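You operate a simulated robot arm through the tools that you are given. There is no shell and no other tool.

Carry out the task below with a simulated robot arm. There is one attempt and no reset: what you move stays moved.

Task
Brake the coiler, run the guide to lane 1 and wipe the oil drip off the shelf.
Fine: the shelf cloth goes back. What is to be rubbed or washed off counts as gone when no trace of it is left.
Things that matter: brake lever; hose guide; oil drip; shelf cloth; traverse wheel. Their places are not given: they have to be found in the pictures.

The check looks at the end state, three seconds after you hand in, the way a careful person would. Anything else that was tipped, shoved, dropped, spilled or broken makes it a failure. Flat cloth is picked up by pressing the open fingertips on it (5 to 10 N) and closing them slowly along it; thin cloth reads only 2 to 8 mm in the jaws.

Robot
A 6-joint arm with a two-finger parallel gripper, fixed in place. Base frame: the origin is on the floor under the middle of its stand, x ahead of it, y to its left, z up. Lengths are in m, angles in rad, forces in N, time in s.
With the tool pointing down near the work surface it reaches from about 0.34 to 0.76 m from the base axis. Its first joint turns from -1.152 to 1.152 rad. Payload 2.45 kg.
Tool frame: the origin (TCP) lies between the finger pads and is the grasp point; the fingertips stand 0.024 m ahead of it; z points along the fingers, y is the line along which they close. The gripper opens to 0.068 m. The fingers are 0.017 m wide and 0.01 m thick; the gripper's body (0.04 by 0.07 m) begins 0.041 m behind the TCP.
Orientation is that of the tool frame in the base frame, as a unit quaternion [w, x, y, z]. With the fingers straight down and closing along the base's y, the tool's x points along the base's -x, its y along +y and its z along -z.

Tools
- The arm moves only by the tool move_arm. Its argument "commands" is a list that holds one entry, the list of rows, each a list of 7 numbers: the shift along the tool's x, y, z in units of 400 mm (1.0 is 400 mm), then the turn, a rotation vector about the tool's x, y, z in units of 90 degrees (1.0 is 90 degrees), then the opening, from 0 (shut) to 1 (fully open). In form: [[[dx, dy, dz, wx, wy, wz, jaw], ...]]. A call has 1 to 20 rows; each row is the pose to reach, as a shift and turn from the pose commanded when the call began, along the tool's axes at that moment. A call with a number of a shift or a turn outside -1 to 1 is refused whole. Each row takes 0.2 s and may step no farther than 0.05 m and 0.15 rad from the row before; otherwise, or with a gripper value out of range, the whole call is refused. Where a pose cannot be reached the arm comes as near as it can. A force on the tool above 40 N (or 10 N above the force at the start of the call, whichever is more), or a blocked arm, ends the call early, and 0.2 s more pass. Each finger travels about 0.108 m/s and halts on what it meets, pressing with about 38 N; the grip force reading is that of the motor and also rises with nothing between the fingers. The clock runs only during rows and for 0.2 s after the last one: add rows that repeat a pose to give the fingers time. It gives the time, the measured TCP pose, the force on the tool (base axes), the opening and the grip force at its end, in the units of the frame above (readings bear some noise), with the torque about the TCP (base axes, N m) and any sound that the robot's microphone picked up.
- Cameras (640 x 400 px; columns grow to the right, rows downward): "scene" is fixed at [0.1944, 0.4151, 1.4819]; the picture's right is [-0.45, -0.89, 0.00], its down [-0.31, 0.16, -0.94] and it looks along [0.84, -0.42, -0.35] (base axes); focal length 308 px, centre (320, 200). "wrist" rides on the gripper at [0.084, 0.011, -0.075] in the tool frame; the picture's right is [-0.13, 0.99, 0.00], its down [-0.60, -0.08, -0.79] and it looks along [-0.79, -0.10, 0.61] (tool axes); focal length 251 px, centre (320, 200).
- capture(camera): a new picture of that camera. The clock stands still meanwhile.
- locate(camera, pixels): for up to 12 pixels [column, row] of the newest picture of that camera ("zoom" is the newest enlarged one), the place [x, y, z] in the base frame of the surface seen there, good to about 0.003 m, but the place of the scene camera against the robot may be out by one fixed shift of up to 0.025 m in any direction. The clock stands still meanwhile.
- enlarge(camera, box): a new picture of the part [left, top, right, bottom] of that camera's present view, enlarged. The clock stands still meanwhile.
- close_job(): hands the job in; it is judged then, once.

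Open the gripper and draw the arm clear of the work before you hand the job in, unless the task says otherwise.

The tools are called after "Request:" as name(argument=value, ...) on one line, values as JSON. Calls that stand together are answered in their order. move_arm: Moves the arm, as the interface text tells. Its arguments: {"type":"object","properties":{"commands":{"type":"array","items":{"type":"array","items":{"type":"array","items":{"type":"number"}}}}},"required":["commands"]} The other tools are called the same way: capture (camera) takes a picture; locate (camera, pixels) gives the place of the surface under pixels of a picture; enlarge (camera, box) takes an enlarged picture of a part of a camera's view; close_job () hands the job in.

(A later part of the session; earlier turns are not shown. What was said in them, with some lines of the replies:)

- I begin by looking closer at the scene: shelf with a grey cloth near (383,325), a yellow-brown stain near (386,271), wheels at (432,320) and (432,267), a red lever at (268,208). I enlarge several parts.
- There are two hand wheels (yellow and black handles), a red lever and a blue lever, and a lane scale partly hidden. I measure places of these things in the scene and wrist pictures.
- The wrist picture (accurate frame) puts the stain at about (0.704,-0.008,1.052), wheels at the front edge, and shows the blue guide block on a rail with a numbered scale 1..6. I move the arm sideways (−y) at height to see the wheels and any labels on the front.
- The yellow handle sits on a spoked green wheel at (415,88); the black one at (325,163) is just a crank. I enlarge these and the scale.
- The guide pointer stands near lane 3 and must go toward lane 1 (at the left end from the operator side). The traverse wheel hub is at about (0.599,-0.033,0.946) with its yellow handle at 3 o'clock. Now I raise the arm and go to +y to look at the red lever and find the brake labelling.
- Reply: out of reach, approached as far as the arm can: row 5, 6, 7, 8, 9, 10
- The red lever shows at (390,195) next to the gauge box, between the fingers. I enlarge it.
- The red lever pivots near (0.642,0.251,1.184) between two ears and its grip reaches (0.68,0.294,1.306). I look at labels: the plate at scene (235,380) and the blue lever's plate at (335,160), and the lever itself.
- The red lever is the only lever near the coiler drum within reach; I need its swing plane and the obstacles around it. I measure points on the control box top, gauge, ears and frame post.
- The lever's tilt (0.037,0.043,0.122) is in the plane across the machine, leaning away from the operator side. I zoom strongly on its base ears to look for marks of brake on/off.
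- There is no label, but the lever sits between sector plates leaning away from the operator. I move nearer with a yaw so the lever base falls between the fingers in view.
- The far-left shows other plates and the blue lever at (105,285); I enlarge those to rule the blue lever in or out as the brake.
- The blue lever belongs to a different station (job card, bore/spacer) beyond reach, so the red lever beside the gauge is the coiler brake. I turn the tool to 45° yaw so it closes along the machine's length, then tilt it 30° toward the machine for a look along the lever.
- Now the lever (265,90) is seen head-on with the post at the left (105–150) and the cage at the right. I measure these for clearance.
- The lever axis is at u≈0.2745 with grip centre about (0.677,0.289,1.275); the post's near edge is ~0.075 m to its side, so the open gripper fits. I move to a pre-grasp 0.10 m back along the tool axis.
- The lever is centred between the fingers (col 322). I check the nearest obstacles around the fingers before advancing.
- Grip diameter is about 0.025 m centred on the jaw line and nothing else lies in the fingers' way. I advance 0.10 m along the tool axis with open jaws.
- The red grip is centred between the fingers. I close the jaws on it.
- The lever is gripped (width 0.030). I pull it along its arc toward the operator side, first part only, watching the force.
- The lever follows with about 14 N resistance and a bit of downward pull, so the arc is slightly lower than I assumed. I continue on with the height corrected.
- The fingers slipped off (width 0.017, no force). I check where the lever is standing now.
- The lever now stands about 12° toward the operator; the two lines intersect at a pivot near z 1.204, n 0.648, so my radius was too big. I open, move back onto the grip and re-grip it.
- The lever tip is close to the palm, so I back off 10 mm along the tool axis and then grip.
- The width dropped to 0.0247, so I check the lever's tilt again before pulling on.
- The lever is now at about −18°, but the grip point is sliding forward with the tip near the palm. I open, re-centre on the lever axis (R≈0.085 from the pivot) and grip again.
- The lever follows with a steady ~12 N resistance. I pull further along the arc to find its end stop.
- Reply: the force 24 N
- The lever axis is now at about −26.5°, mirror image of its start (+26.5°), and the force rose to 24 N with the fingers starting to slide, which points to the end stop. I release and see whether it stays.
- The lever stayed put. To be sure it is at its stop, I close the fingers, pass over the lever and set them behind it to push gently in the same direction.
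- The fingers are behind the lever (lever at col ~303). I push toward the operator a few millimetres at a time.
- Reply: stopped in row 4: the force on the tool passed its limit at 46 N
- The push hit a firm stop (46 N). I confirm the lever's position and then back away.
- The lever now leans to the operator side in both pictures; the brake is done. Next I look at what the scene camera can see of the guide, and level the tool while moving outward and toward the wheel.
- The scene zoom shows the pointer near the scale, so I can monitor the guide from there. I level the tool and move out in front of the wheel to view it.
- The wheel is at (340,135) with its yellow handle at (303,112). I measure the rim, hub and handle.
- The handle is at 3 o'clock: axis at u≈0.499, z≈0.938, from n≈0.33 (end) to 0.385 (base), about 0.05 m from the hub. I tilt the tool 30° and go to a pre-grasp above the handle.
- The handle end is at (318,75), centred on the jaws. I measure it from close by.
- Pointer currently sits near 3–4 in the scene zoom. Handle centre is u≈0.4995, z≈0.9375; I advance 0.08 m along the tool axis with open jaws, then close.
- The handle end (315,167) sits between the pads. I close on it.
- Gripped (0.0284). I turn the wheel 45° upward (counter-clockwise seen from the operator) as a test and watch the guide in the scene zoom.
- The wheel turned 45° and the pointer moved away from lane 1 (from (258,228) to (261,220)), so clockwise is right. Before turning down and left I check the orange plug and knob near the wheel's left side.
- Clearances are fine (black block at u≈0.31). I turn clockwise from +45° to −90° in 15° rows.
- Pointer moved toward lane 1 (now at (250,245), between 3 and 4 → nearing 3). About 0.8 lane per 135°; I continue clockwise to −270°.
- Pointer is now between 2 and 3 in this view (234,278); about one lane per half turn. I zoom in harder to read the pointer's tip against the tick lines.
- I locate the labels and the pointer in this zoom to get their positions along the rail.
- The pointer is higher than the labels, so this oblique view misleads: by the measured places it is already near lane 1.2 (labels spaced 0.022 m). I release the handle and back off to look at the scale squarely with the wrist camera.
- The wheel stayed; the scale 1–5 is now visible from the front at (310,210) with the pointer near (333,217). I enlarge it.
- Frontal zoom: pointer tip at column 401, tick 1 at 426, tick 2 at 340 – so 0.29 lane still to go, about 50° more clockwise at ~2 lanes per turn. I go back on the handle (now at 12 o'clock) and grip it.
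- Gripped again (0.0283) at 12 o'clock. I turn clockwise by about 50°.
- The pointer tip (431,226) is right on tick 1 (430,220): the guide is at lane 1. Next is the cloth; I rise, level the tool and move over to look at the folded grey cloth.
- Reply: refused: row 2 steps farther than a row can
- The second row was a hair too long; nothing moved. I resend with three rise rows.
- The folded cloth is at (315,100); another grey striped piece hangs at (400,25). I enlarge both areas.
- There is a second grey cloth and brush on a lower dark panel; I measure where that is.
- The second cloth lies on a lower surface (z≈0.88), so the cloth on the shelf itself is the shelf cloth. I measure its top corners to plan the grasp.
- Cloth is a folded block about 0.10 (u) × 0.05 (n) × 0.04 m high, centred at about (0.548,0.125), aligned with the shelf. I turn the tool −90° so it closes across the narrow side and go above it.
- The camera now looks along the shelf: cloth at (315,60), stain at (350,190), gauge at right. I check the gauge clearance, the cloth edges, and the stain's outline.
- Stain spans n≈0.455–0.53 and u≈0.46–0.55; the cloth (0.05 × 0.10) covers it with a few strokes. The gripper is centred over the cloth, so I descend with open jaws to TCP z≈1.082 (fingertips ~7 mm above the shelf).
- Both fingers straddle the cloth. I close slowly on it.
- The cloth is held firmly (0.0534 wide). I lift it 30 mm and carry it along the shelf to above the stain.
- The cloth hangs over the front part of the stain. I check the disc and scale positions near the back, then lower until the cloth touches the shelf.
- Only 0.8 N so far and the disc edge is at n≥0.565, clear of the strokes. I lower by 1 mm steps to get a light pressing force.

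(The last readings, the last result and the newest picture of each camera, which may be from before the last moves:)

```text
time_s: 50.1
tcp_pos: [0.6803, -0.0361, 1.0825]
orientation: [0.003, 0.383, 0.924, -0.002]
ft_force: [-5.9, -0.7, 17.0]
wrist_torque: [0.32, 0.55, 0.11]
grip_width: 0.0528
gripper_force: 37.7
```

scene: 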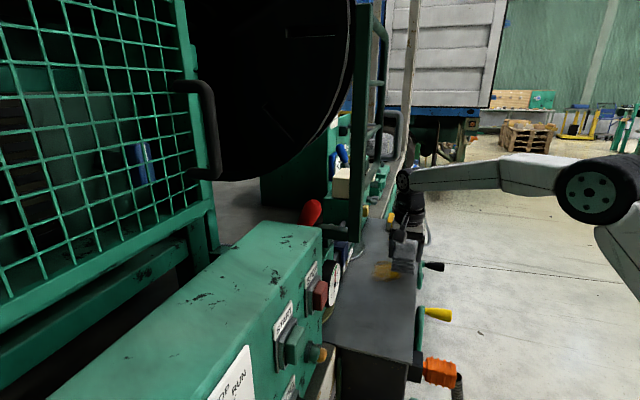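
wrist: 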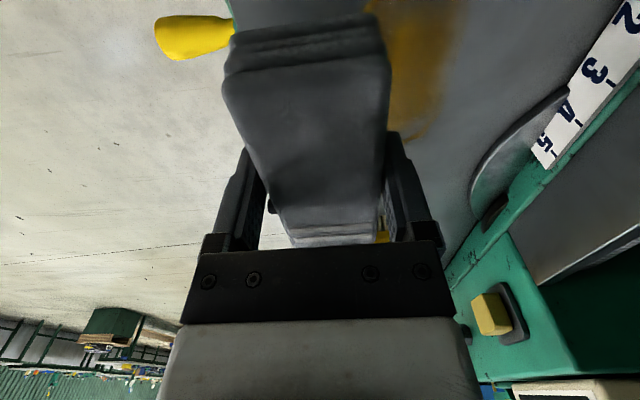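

Contact force is 17 N. I wipe across in n: out to n≈0.515 and back.

Request:
move_arm(commands=[[[0, 0.0375, 0, 0, 0, 0, 0.5], [0, 0.075, 0, 0, 0, 0, 0.5], [0, 0.1125, 0, 0, 0, 0, 0.5], [0, 0.15, 0, 0, 0, 0, 0.5], [0, 0.1125, 0, 0, 0, 0, 0.5], [0, 0.075, 0, 0, 0, 0, 0.5], [0, 0.0375, 0, 0, 0, 0, 0.5], [0, 0, 0, 0, 0, 0, 0.5]]])

Request:
capture(camera="wrist")

Request:
enlarge(camera="scene", box=[340, 230, 440, 310])

```text
time_s: 51.9
tcp_pos: [0.6806, -0.0364, 1.0818]
orientation: [0.004, 0.383, 0.924, 0.0]
ft_force: [7.4, 6.8, 18.6]
wrist_torque: [0.22, 0.05, -0.07]
grip_width: 0.0531
gripper_force: 38.3
```

```text
taken
```

wrist: 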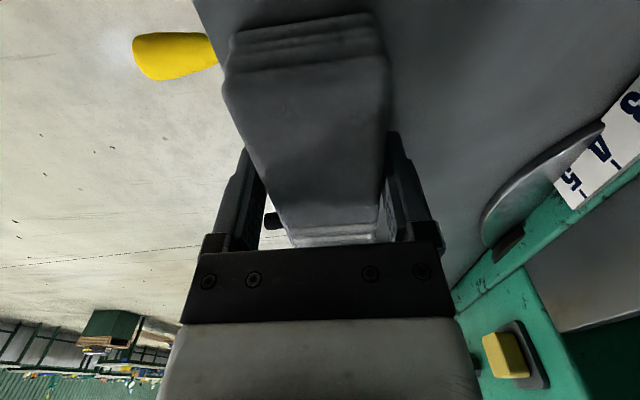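

```text
5.00 times, centred on (390, 270) of scene
```

zoom: 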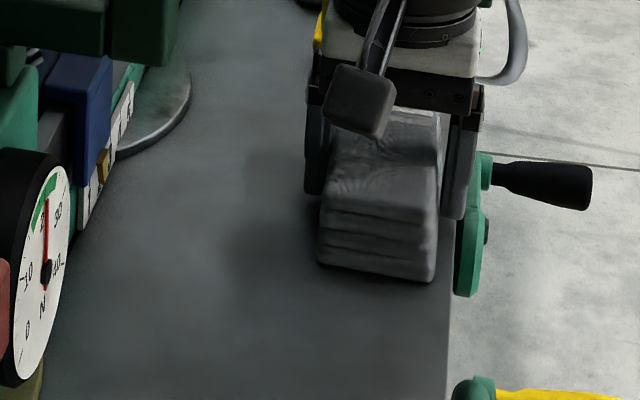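

The visible side of the stain is gone after the first pass. I do more overlapping strokes, shifted ±15 mm along the shelf, to leave no trace.

Request:
move_arm(commands=[[[0.0375, 0, 0, 0, 0, 0, 0.5], [0.0375, 0.05, 0, 0, 0, 0, 0.5], [0.0375, 0.1, 0, 0, 0, 0, 0.5], [0.0375, 0.15, 0, 0, 0, 0, 0.5], [0, 0.15, 0, 0, 0, 0, 0.5], [-0.0375, 0.15, 0, 0, 0, 0, 0.5], [-0.0375, 0.1, 0, 0, 0, 0, 0.5], [-0.0375, 0.05, 0, 0, 0, 0, 0.5], [-0.0375, 0, 0, 0, 0, 0, 0.5], [0, 0, 0, 0, 0, 0, 0.5], [0, 0.05, 0, 0, 0, 0, 0.5], [0, 0.1, 0, 0, 0, 0, 0.5], [0, 0.15, 0, 0, 0, 0, 0.5], [0, 0.1, 0, 0, 0, 0, 0.5], [0, 0.05, 0, 0, 0, 0, 0.5], [0, 0, 0, 0, 0, 0, 0.5]]])

Request:
move_arm(commands=[[[0, 0, -0.05, 0, 0, 0, 0.5], [0.05, 0, -0.12, 0, 0, 0, 0.5], [0.15, 0.0, -0.14, 0, 0, 0, 0.5], [0.25, 0.0, -0.14, 0, 0, 0, 0.5], [0.35, 0.0, -0.14, 0, 0, 0, 0.5]]])

Request:
capture(camera="wrist")

Request:
enlarge(camera="scene", box=[340, 230, 440, 310])

```text
time_s: 55.3
tcp_pos: [0.6797, -0.0355, 1.0822]
orientation: [0.004, 0.383, 0.924, -0.001]
ft_force: [6.5, 5.3, 15.6]
wrist_torque: [0.11, -0.03, -0.02]
grip_width: 0.0531
gripper_force: 38.2
```

```text
time_s: 56.5
tcp_pos: [0.5806, 0.0629, 1.1365]
orientation: [0.002, 0.384, 0.923, -0.001]
ft_force: [-0.1, 0.5, -0.5]
wrist_torque: [-0.01, 0.0, -0.02]
grip_width: 0.0533
gripper_force: 38.1
```

```text
taken
```

wrist: 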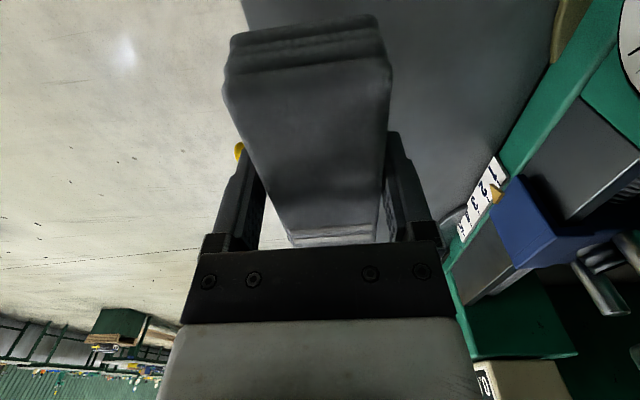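

```text
5.00 times, centred on (390, 270) of scene
```

zoom: 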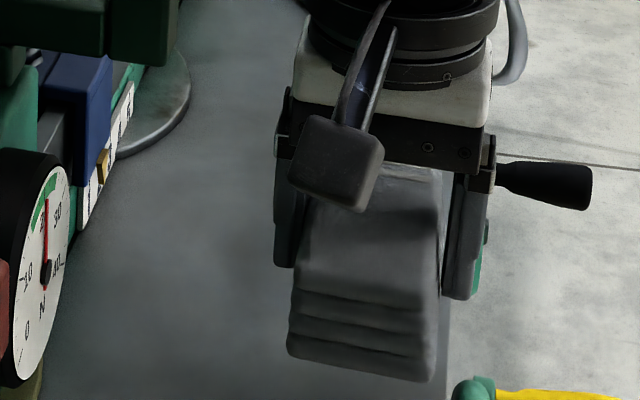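

I carry the cloth back above its old place, and look at the stain area from there.

Request:
move_arm(commands=[[[0.08, 0.025, -0.06, 0, 0, 0, 0.5], [0.165, 0.0525, -0.1, 0, 0, 0, 0.5]]])

Request:
capture(camera="scene")

Request:
enlarge(camera="scene", box=[340, 230, 440, 310])

Request:
capture(camera="wrist")

```text
time_s: 57.1
tcp_pos: [0.5482, 0.1251, 1.1767]
orientation: [0.002, 0.383, 0.924, -0.002]
ft_force: [-0.6, -0.2, -0.6]
wrist_torque: [-0.02, 0.02, 0.02]
grip_width: 0.0532
gripper_force: 37.8
```

```text
taken
```

scene: 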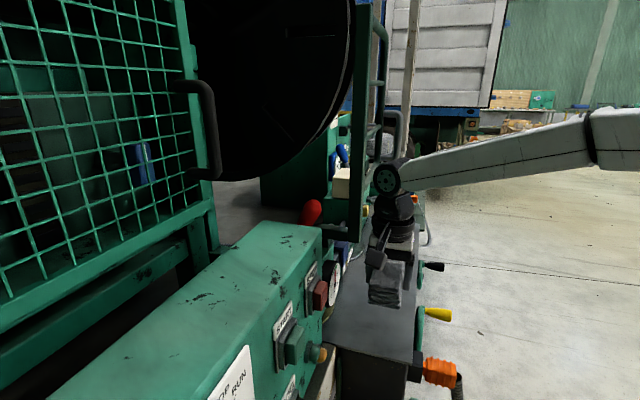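

```text
5.00 times, centred on (390, 270) of scene
```

zoom: 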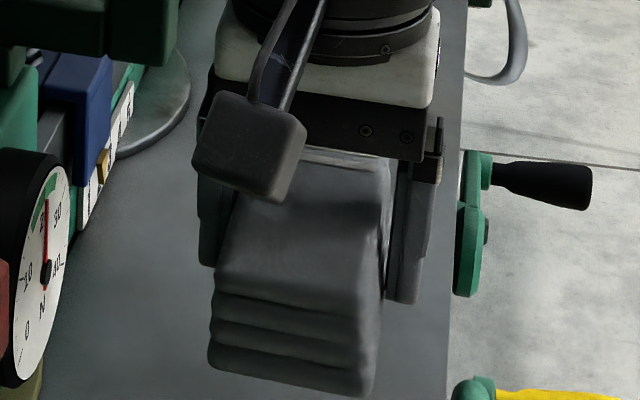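

```text
taken
```

wrist: 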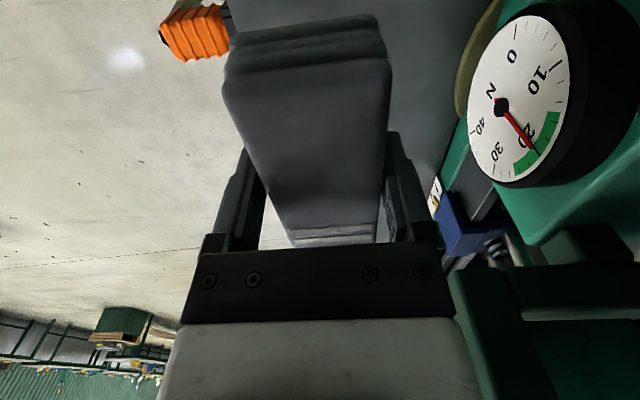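

The hand hides the spot. I swing the cloth up and outward to free the scene camera's line to the stain.

Request:
move_arm(commands=[[[0, -0.06, -0.08, 0, 0, 0, 0.5], [0, -0.14, -0.16, 0, 0, 0, 0.5], [0, -0.22, -0.22, 0, 0, 0, 0.5], [0, -0.32, -0.26, 0, 0, 0, 0.5], [0, -0.42, -0.28, 0, 0, 0, 0.5]]])

Request:
enlarge(camera="scene", box=[340, 230, 440, 310])

Request:
capture(camera="wrist")

```text
time_s: 58.3
tcp_pos: [0.4298, 0.0065, 1.2906]
orientation: [0.003, 0.382, 0.924, -0.001]
ft_force: [0.2, 0.2, -1.5]
wrist_torque: [-0.03, 0.01, -0.01]
grip_width: 0.0533
gripper_force: 38.5
```

```text
5.00 times, centred on (390, 270) of scene
```

zoom: 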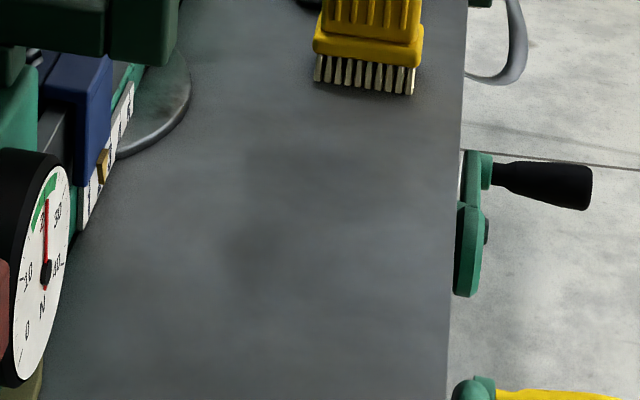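

```text
taken
```

wrist: 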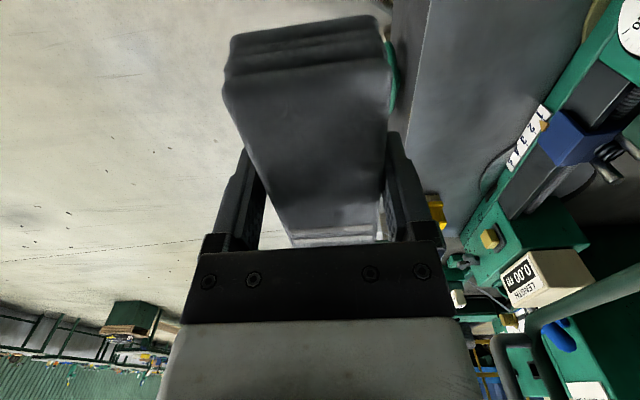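

No yellow remains in the scene zoom. I look with stronger zoom from both cameras to be sure no faint trace is left.

Request:
enlarge(camera="scene", box=[365, 250, 415, 290])

Request:
enlarge(camera="wrist", box=[385, 40, 545, 240])

```text
10.00 times, centred on (390, 270) of scene
```

zoom: 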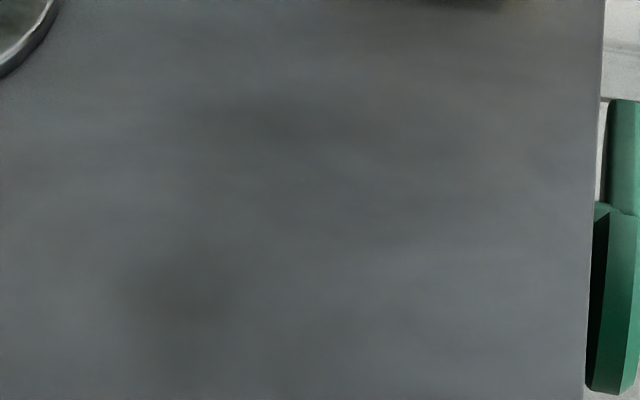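

```text
2.00 times, centred on (465, 140) of wrist
```

zoom: 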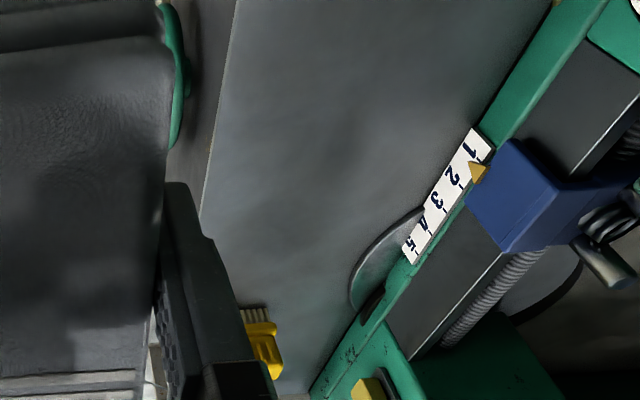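

The spot is clean in both views. I take the cloth back over its old place and lower it to just above the shelf.

Request:
move_arm(commands=[[[-0.0025, 0.1, 0, 0, 0, 0, 0.5], [-0.0025, 0.2, 0.02, 0, 0, 0, 0.5], [-0.0025, 0.31, 0.05, 0, 0, 0, 0.5], [-0.0025, 0.42, 0.1, 0, 0, 0, 0.5], [-0.0025, 0.42, 0.2, 0, 0, 0, 0.5], [-0.0025, 0.42, 0.3, 0, 0, 0, 0.5], [-0.0025, 0.42, 0.4, 0, 0, 0, 0.5], [-0.0025, 0.42, 0.47, 0, 0, 0, 0.5], [-0.0025, 0.42, 0.5, 0, 0, 0, 0.5]]])

Request:
enlarge(camera="scene", box=[330, 260, 450, 370])

```text
time_s: 60.3
tcp_pos: [0.5503, 0.1231, 1.0876]
orientation: [0.001, 0.384, 0.923, -0.001]
ft_force: [-0.4, 0.3, -0.6]
wrist_torque: [0.0, -0.02, 0.02]
grip_width: 0.053
gripper_force: 38.2
```

```text
3.64 times, centred on (390, 315) of scene
```

zoom: 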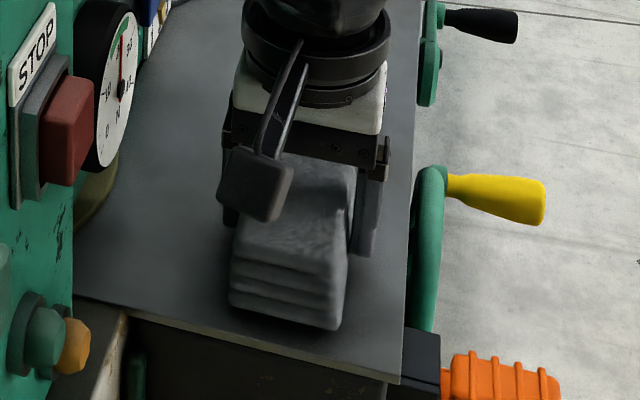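

The cloth is about 4 mm above the shelf over its old spot. I lower it in 1 mm steps until it touches.

Request:
move_arm(commands=[[[0, 0, 0.005, 0, 0, 0, 0.5], [0, 0, 0.0085, 0, 0, 0, 0.5], [0, 0, 0.0105, 0, 0, 0, 0.5]]])

```text
time_s: 61.1
tcp_pos: [0.5496, 0.1236, 1.0826]
orientation: [0.002, 0.383, 0.924, -0.003]
ft_force: [0.0, -0.4, -0.3]
wrist_torque: [-0.01, 0.01, -0.01]
grip_width: 0.0531
gripper_force: 37.9
```

No contact yet; another millimetre or so.

Request:
move_arm(commands=[[[0, 0, 0.002, 0, 0, 0, 0.5], [0, 0, 0.004, 0, 0, 0, 0.5]]])

```text
time_s: 61.7
tcp_pos: [0.5512, 0.1234, 1.0819]
orientation: [0.003, 0.384, 0.924, -0.002]
ft_force: [-0.6, 0.6, 2.1]
wrist_torque: [0.01, -0.15, 0.05]
grip_width: 0.053
gripper_force: 38.0
```

Light contact (2 N). I open the jaws gently and rise straight up.

Request:
move_arm(commands=[[[0, 0, 0, 0, 0, 0, 0.82], [0, 0, 0, 0, 0, 0, 0.9], [0, 0, 0, 0, 0, 0, 1], [0, 0, 0, 0, 0, 0, 1], [0, 0, -0.05, 0, 0, 0, 1], [0, 0, -0.13, 0, 0, 0, 1], [0, 0, -0.23, 0, 0, 0, 1], [0, 0, -0.33, 0, 0, 0, 1]]])

Request:
capture(camera="wrist")

Request:
enlarge(camera="scene", box=[330, 260, 450, 370])

```text
time_s: 63.5
tcp_pos: [0.5482, 0.125, 1.2125]
orientation: [0.002, 0.383, 0.924, -0.002]
ft_force: [0.3, 1.1, 1.1]
wrist_torque: [-0.01, -0.01, 0.0]
grip_width: 0.0677
gripper_force: 0.0
```

```text
taken
```

wrist: 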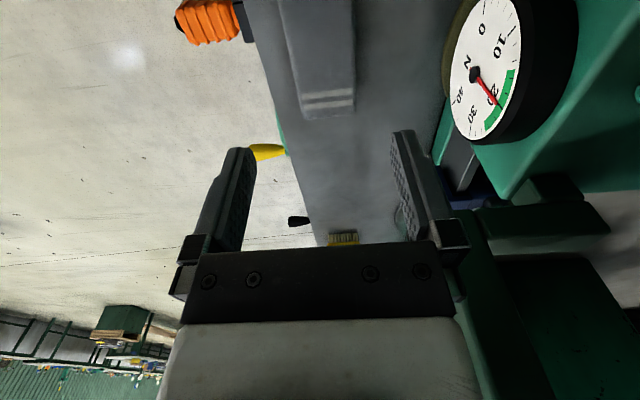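

```text
3.64 times, centred on (390, 315) of scene
```

zoom: 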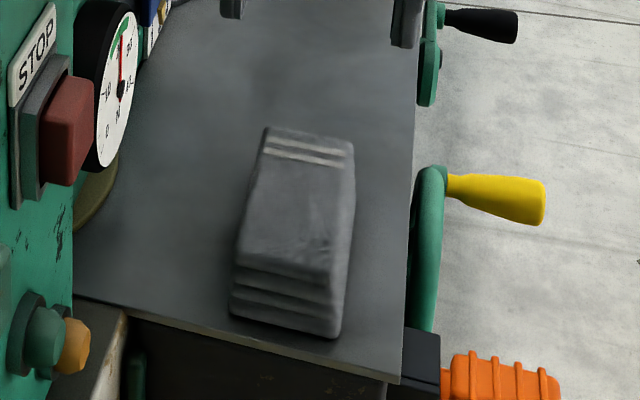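

The cloth lies back at its old place with its stripes the same way. I draw the arm clear, up and outward, and take final looks.

Request:
move_arm(commands=[[[0, -0.06, -0.06, 0, 0, 0, 1], [0, -0.15, -0.12, 0, 0, 0, 1], [0, -0.25, -0.17, 0, 0, 0, 1], [0, -0.35, -0.2, 0, 0, 0, 1], [0, -0.45, -0.22, 0, 0, 0, 1], [0, -0.54, -0.24, 0, 0, 0, 1]]])

Request:
capture(camera="scene")

Request:
enlarge(camera="scene", box=[340, 220, 440, 360])

Request:
enlarge(camera="scene", box=[240, 180, 360, 280])

Request:
capture(camera="wrist")

```text
time_s: 64.9
tcp_pos: [0.3958, -0.0272, 1.3103]
orientation: [0.002, 0.383, 0.924, -0.002]
ft_force: [0.1, 0.8, 0.4]
wrist_torque: [0.02, -0.04, 0.03]
grip_width: 0.0681
gripper_force: 0.1
```

```text
taken
```

scene: 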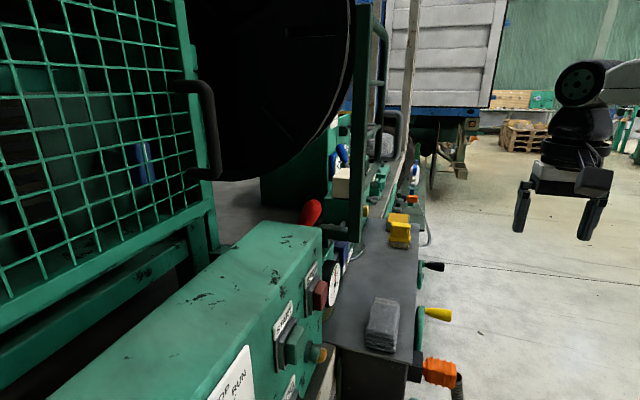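

```text
2.86 times, centred on (390, 290) of scene
```

zoom: 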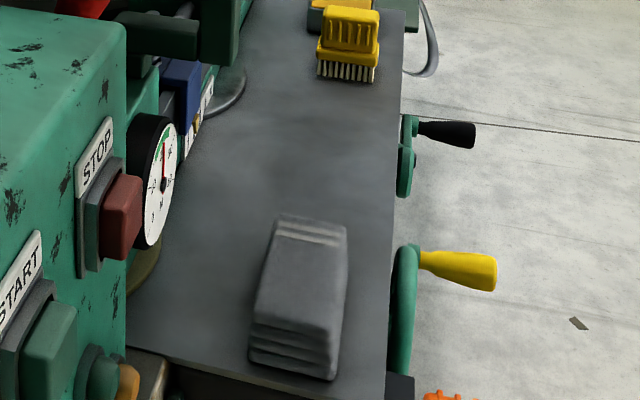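

```text
4.00 times, centred on (300, 230) of scene
```

zoom: 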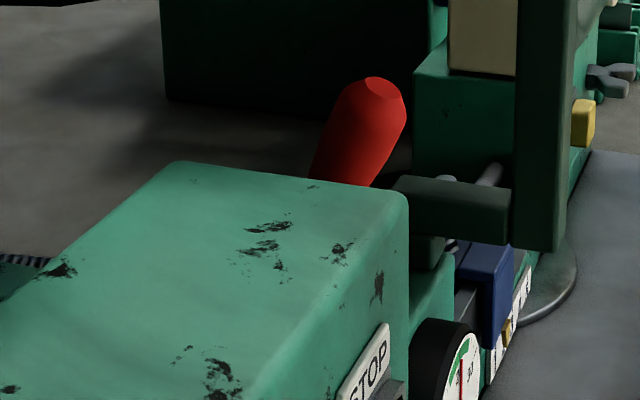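

```text
taken
```

wrist: 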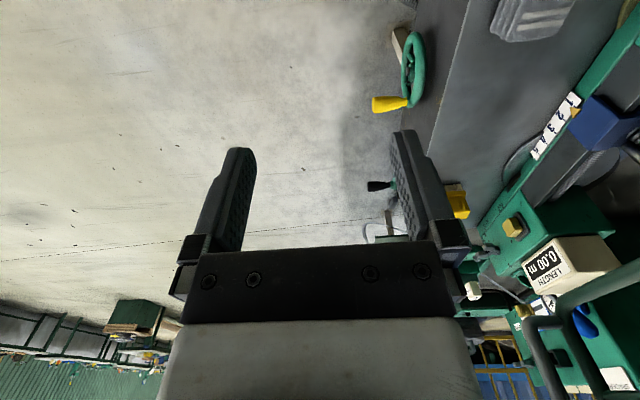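

Lever, guide, cloth and shelf all look right. One last close look at the wiped area and the pointer from the wrist camera before handing in.

Request:
enlarge(camera="wrist", box=[430, 40, 600, 200])

Request:
enlarge(camera="scene", box=[360, 245, 410, 300])

```text
2.50 times, centred on (515, 120) of wrist
```

zoom: 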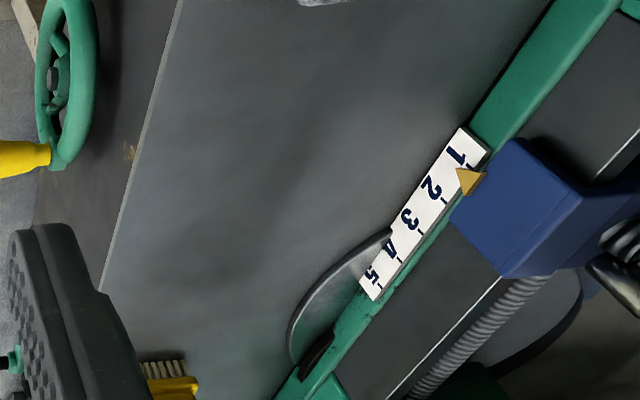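

```text
7.27 times, centred on (385, 272) of scene
```

zoom: 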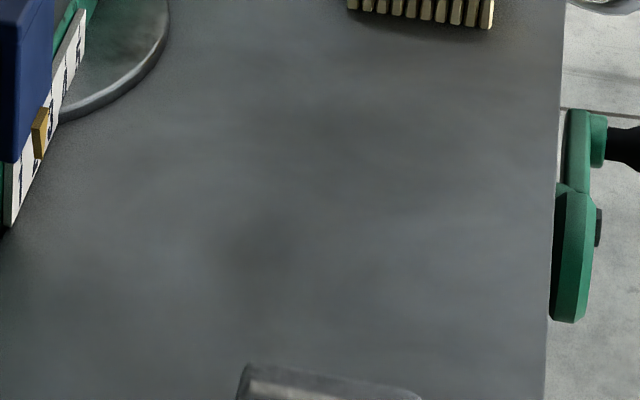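

Shelf is clean, the pointer (checked squarely after release) is on tick 1, the brake lever is at its operator-side stop, and the cloth is back in its place. The gripper is open and clear, so I hand the job in.

Request:
close_job()

```text
The job is handed in.
```

The job is handed in, with all three parts done as far as the cameras and force readings show.

- **Brake:** I pulled the red lever beside the gauge from its rear position to the operator side. A push test met a firm stop at 46 N, and the lever stayed there after release. The lever has no label. I took it as the brake because it is the only lever within reach of the coiler.
- **Guide:** I turned the yellow-handled wheel clockwise until the pointer tip sat on tick 1. I confirmed this in a near head-on view after letting go of the wheel.
- **Oil drip:** I wiped the spot with overlapping strokes of the shelf cloth. No yellow shows in close-ups from either camera.
- **Cloth:** It is back at its original place on the shelf, the same way round as before. I left the second cloth, on the lower surface, alone.

Nothing else looked disturbed in the final pictures. The gripper is open and the arm is clear of the work.
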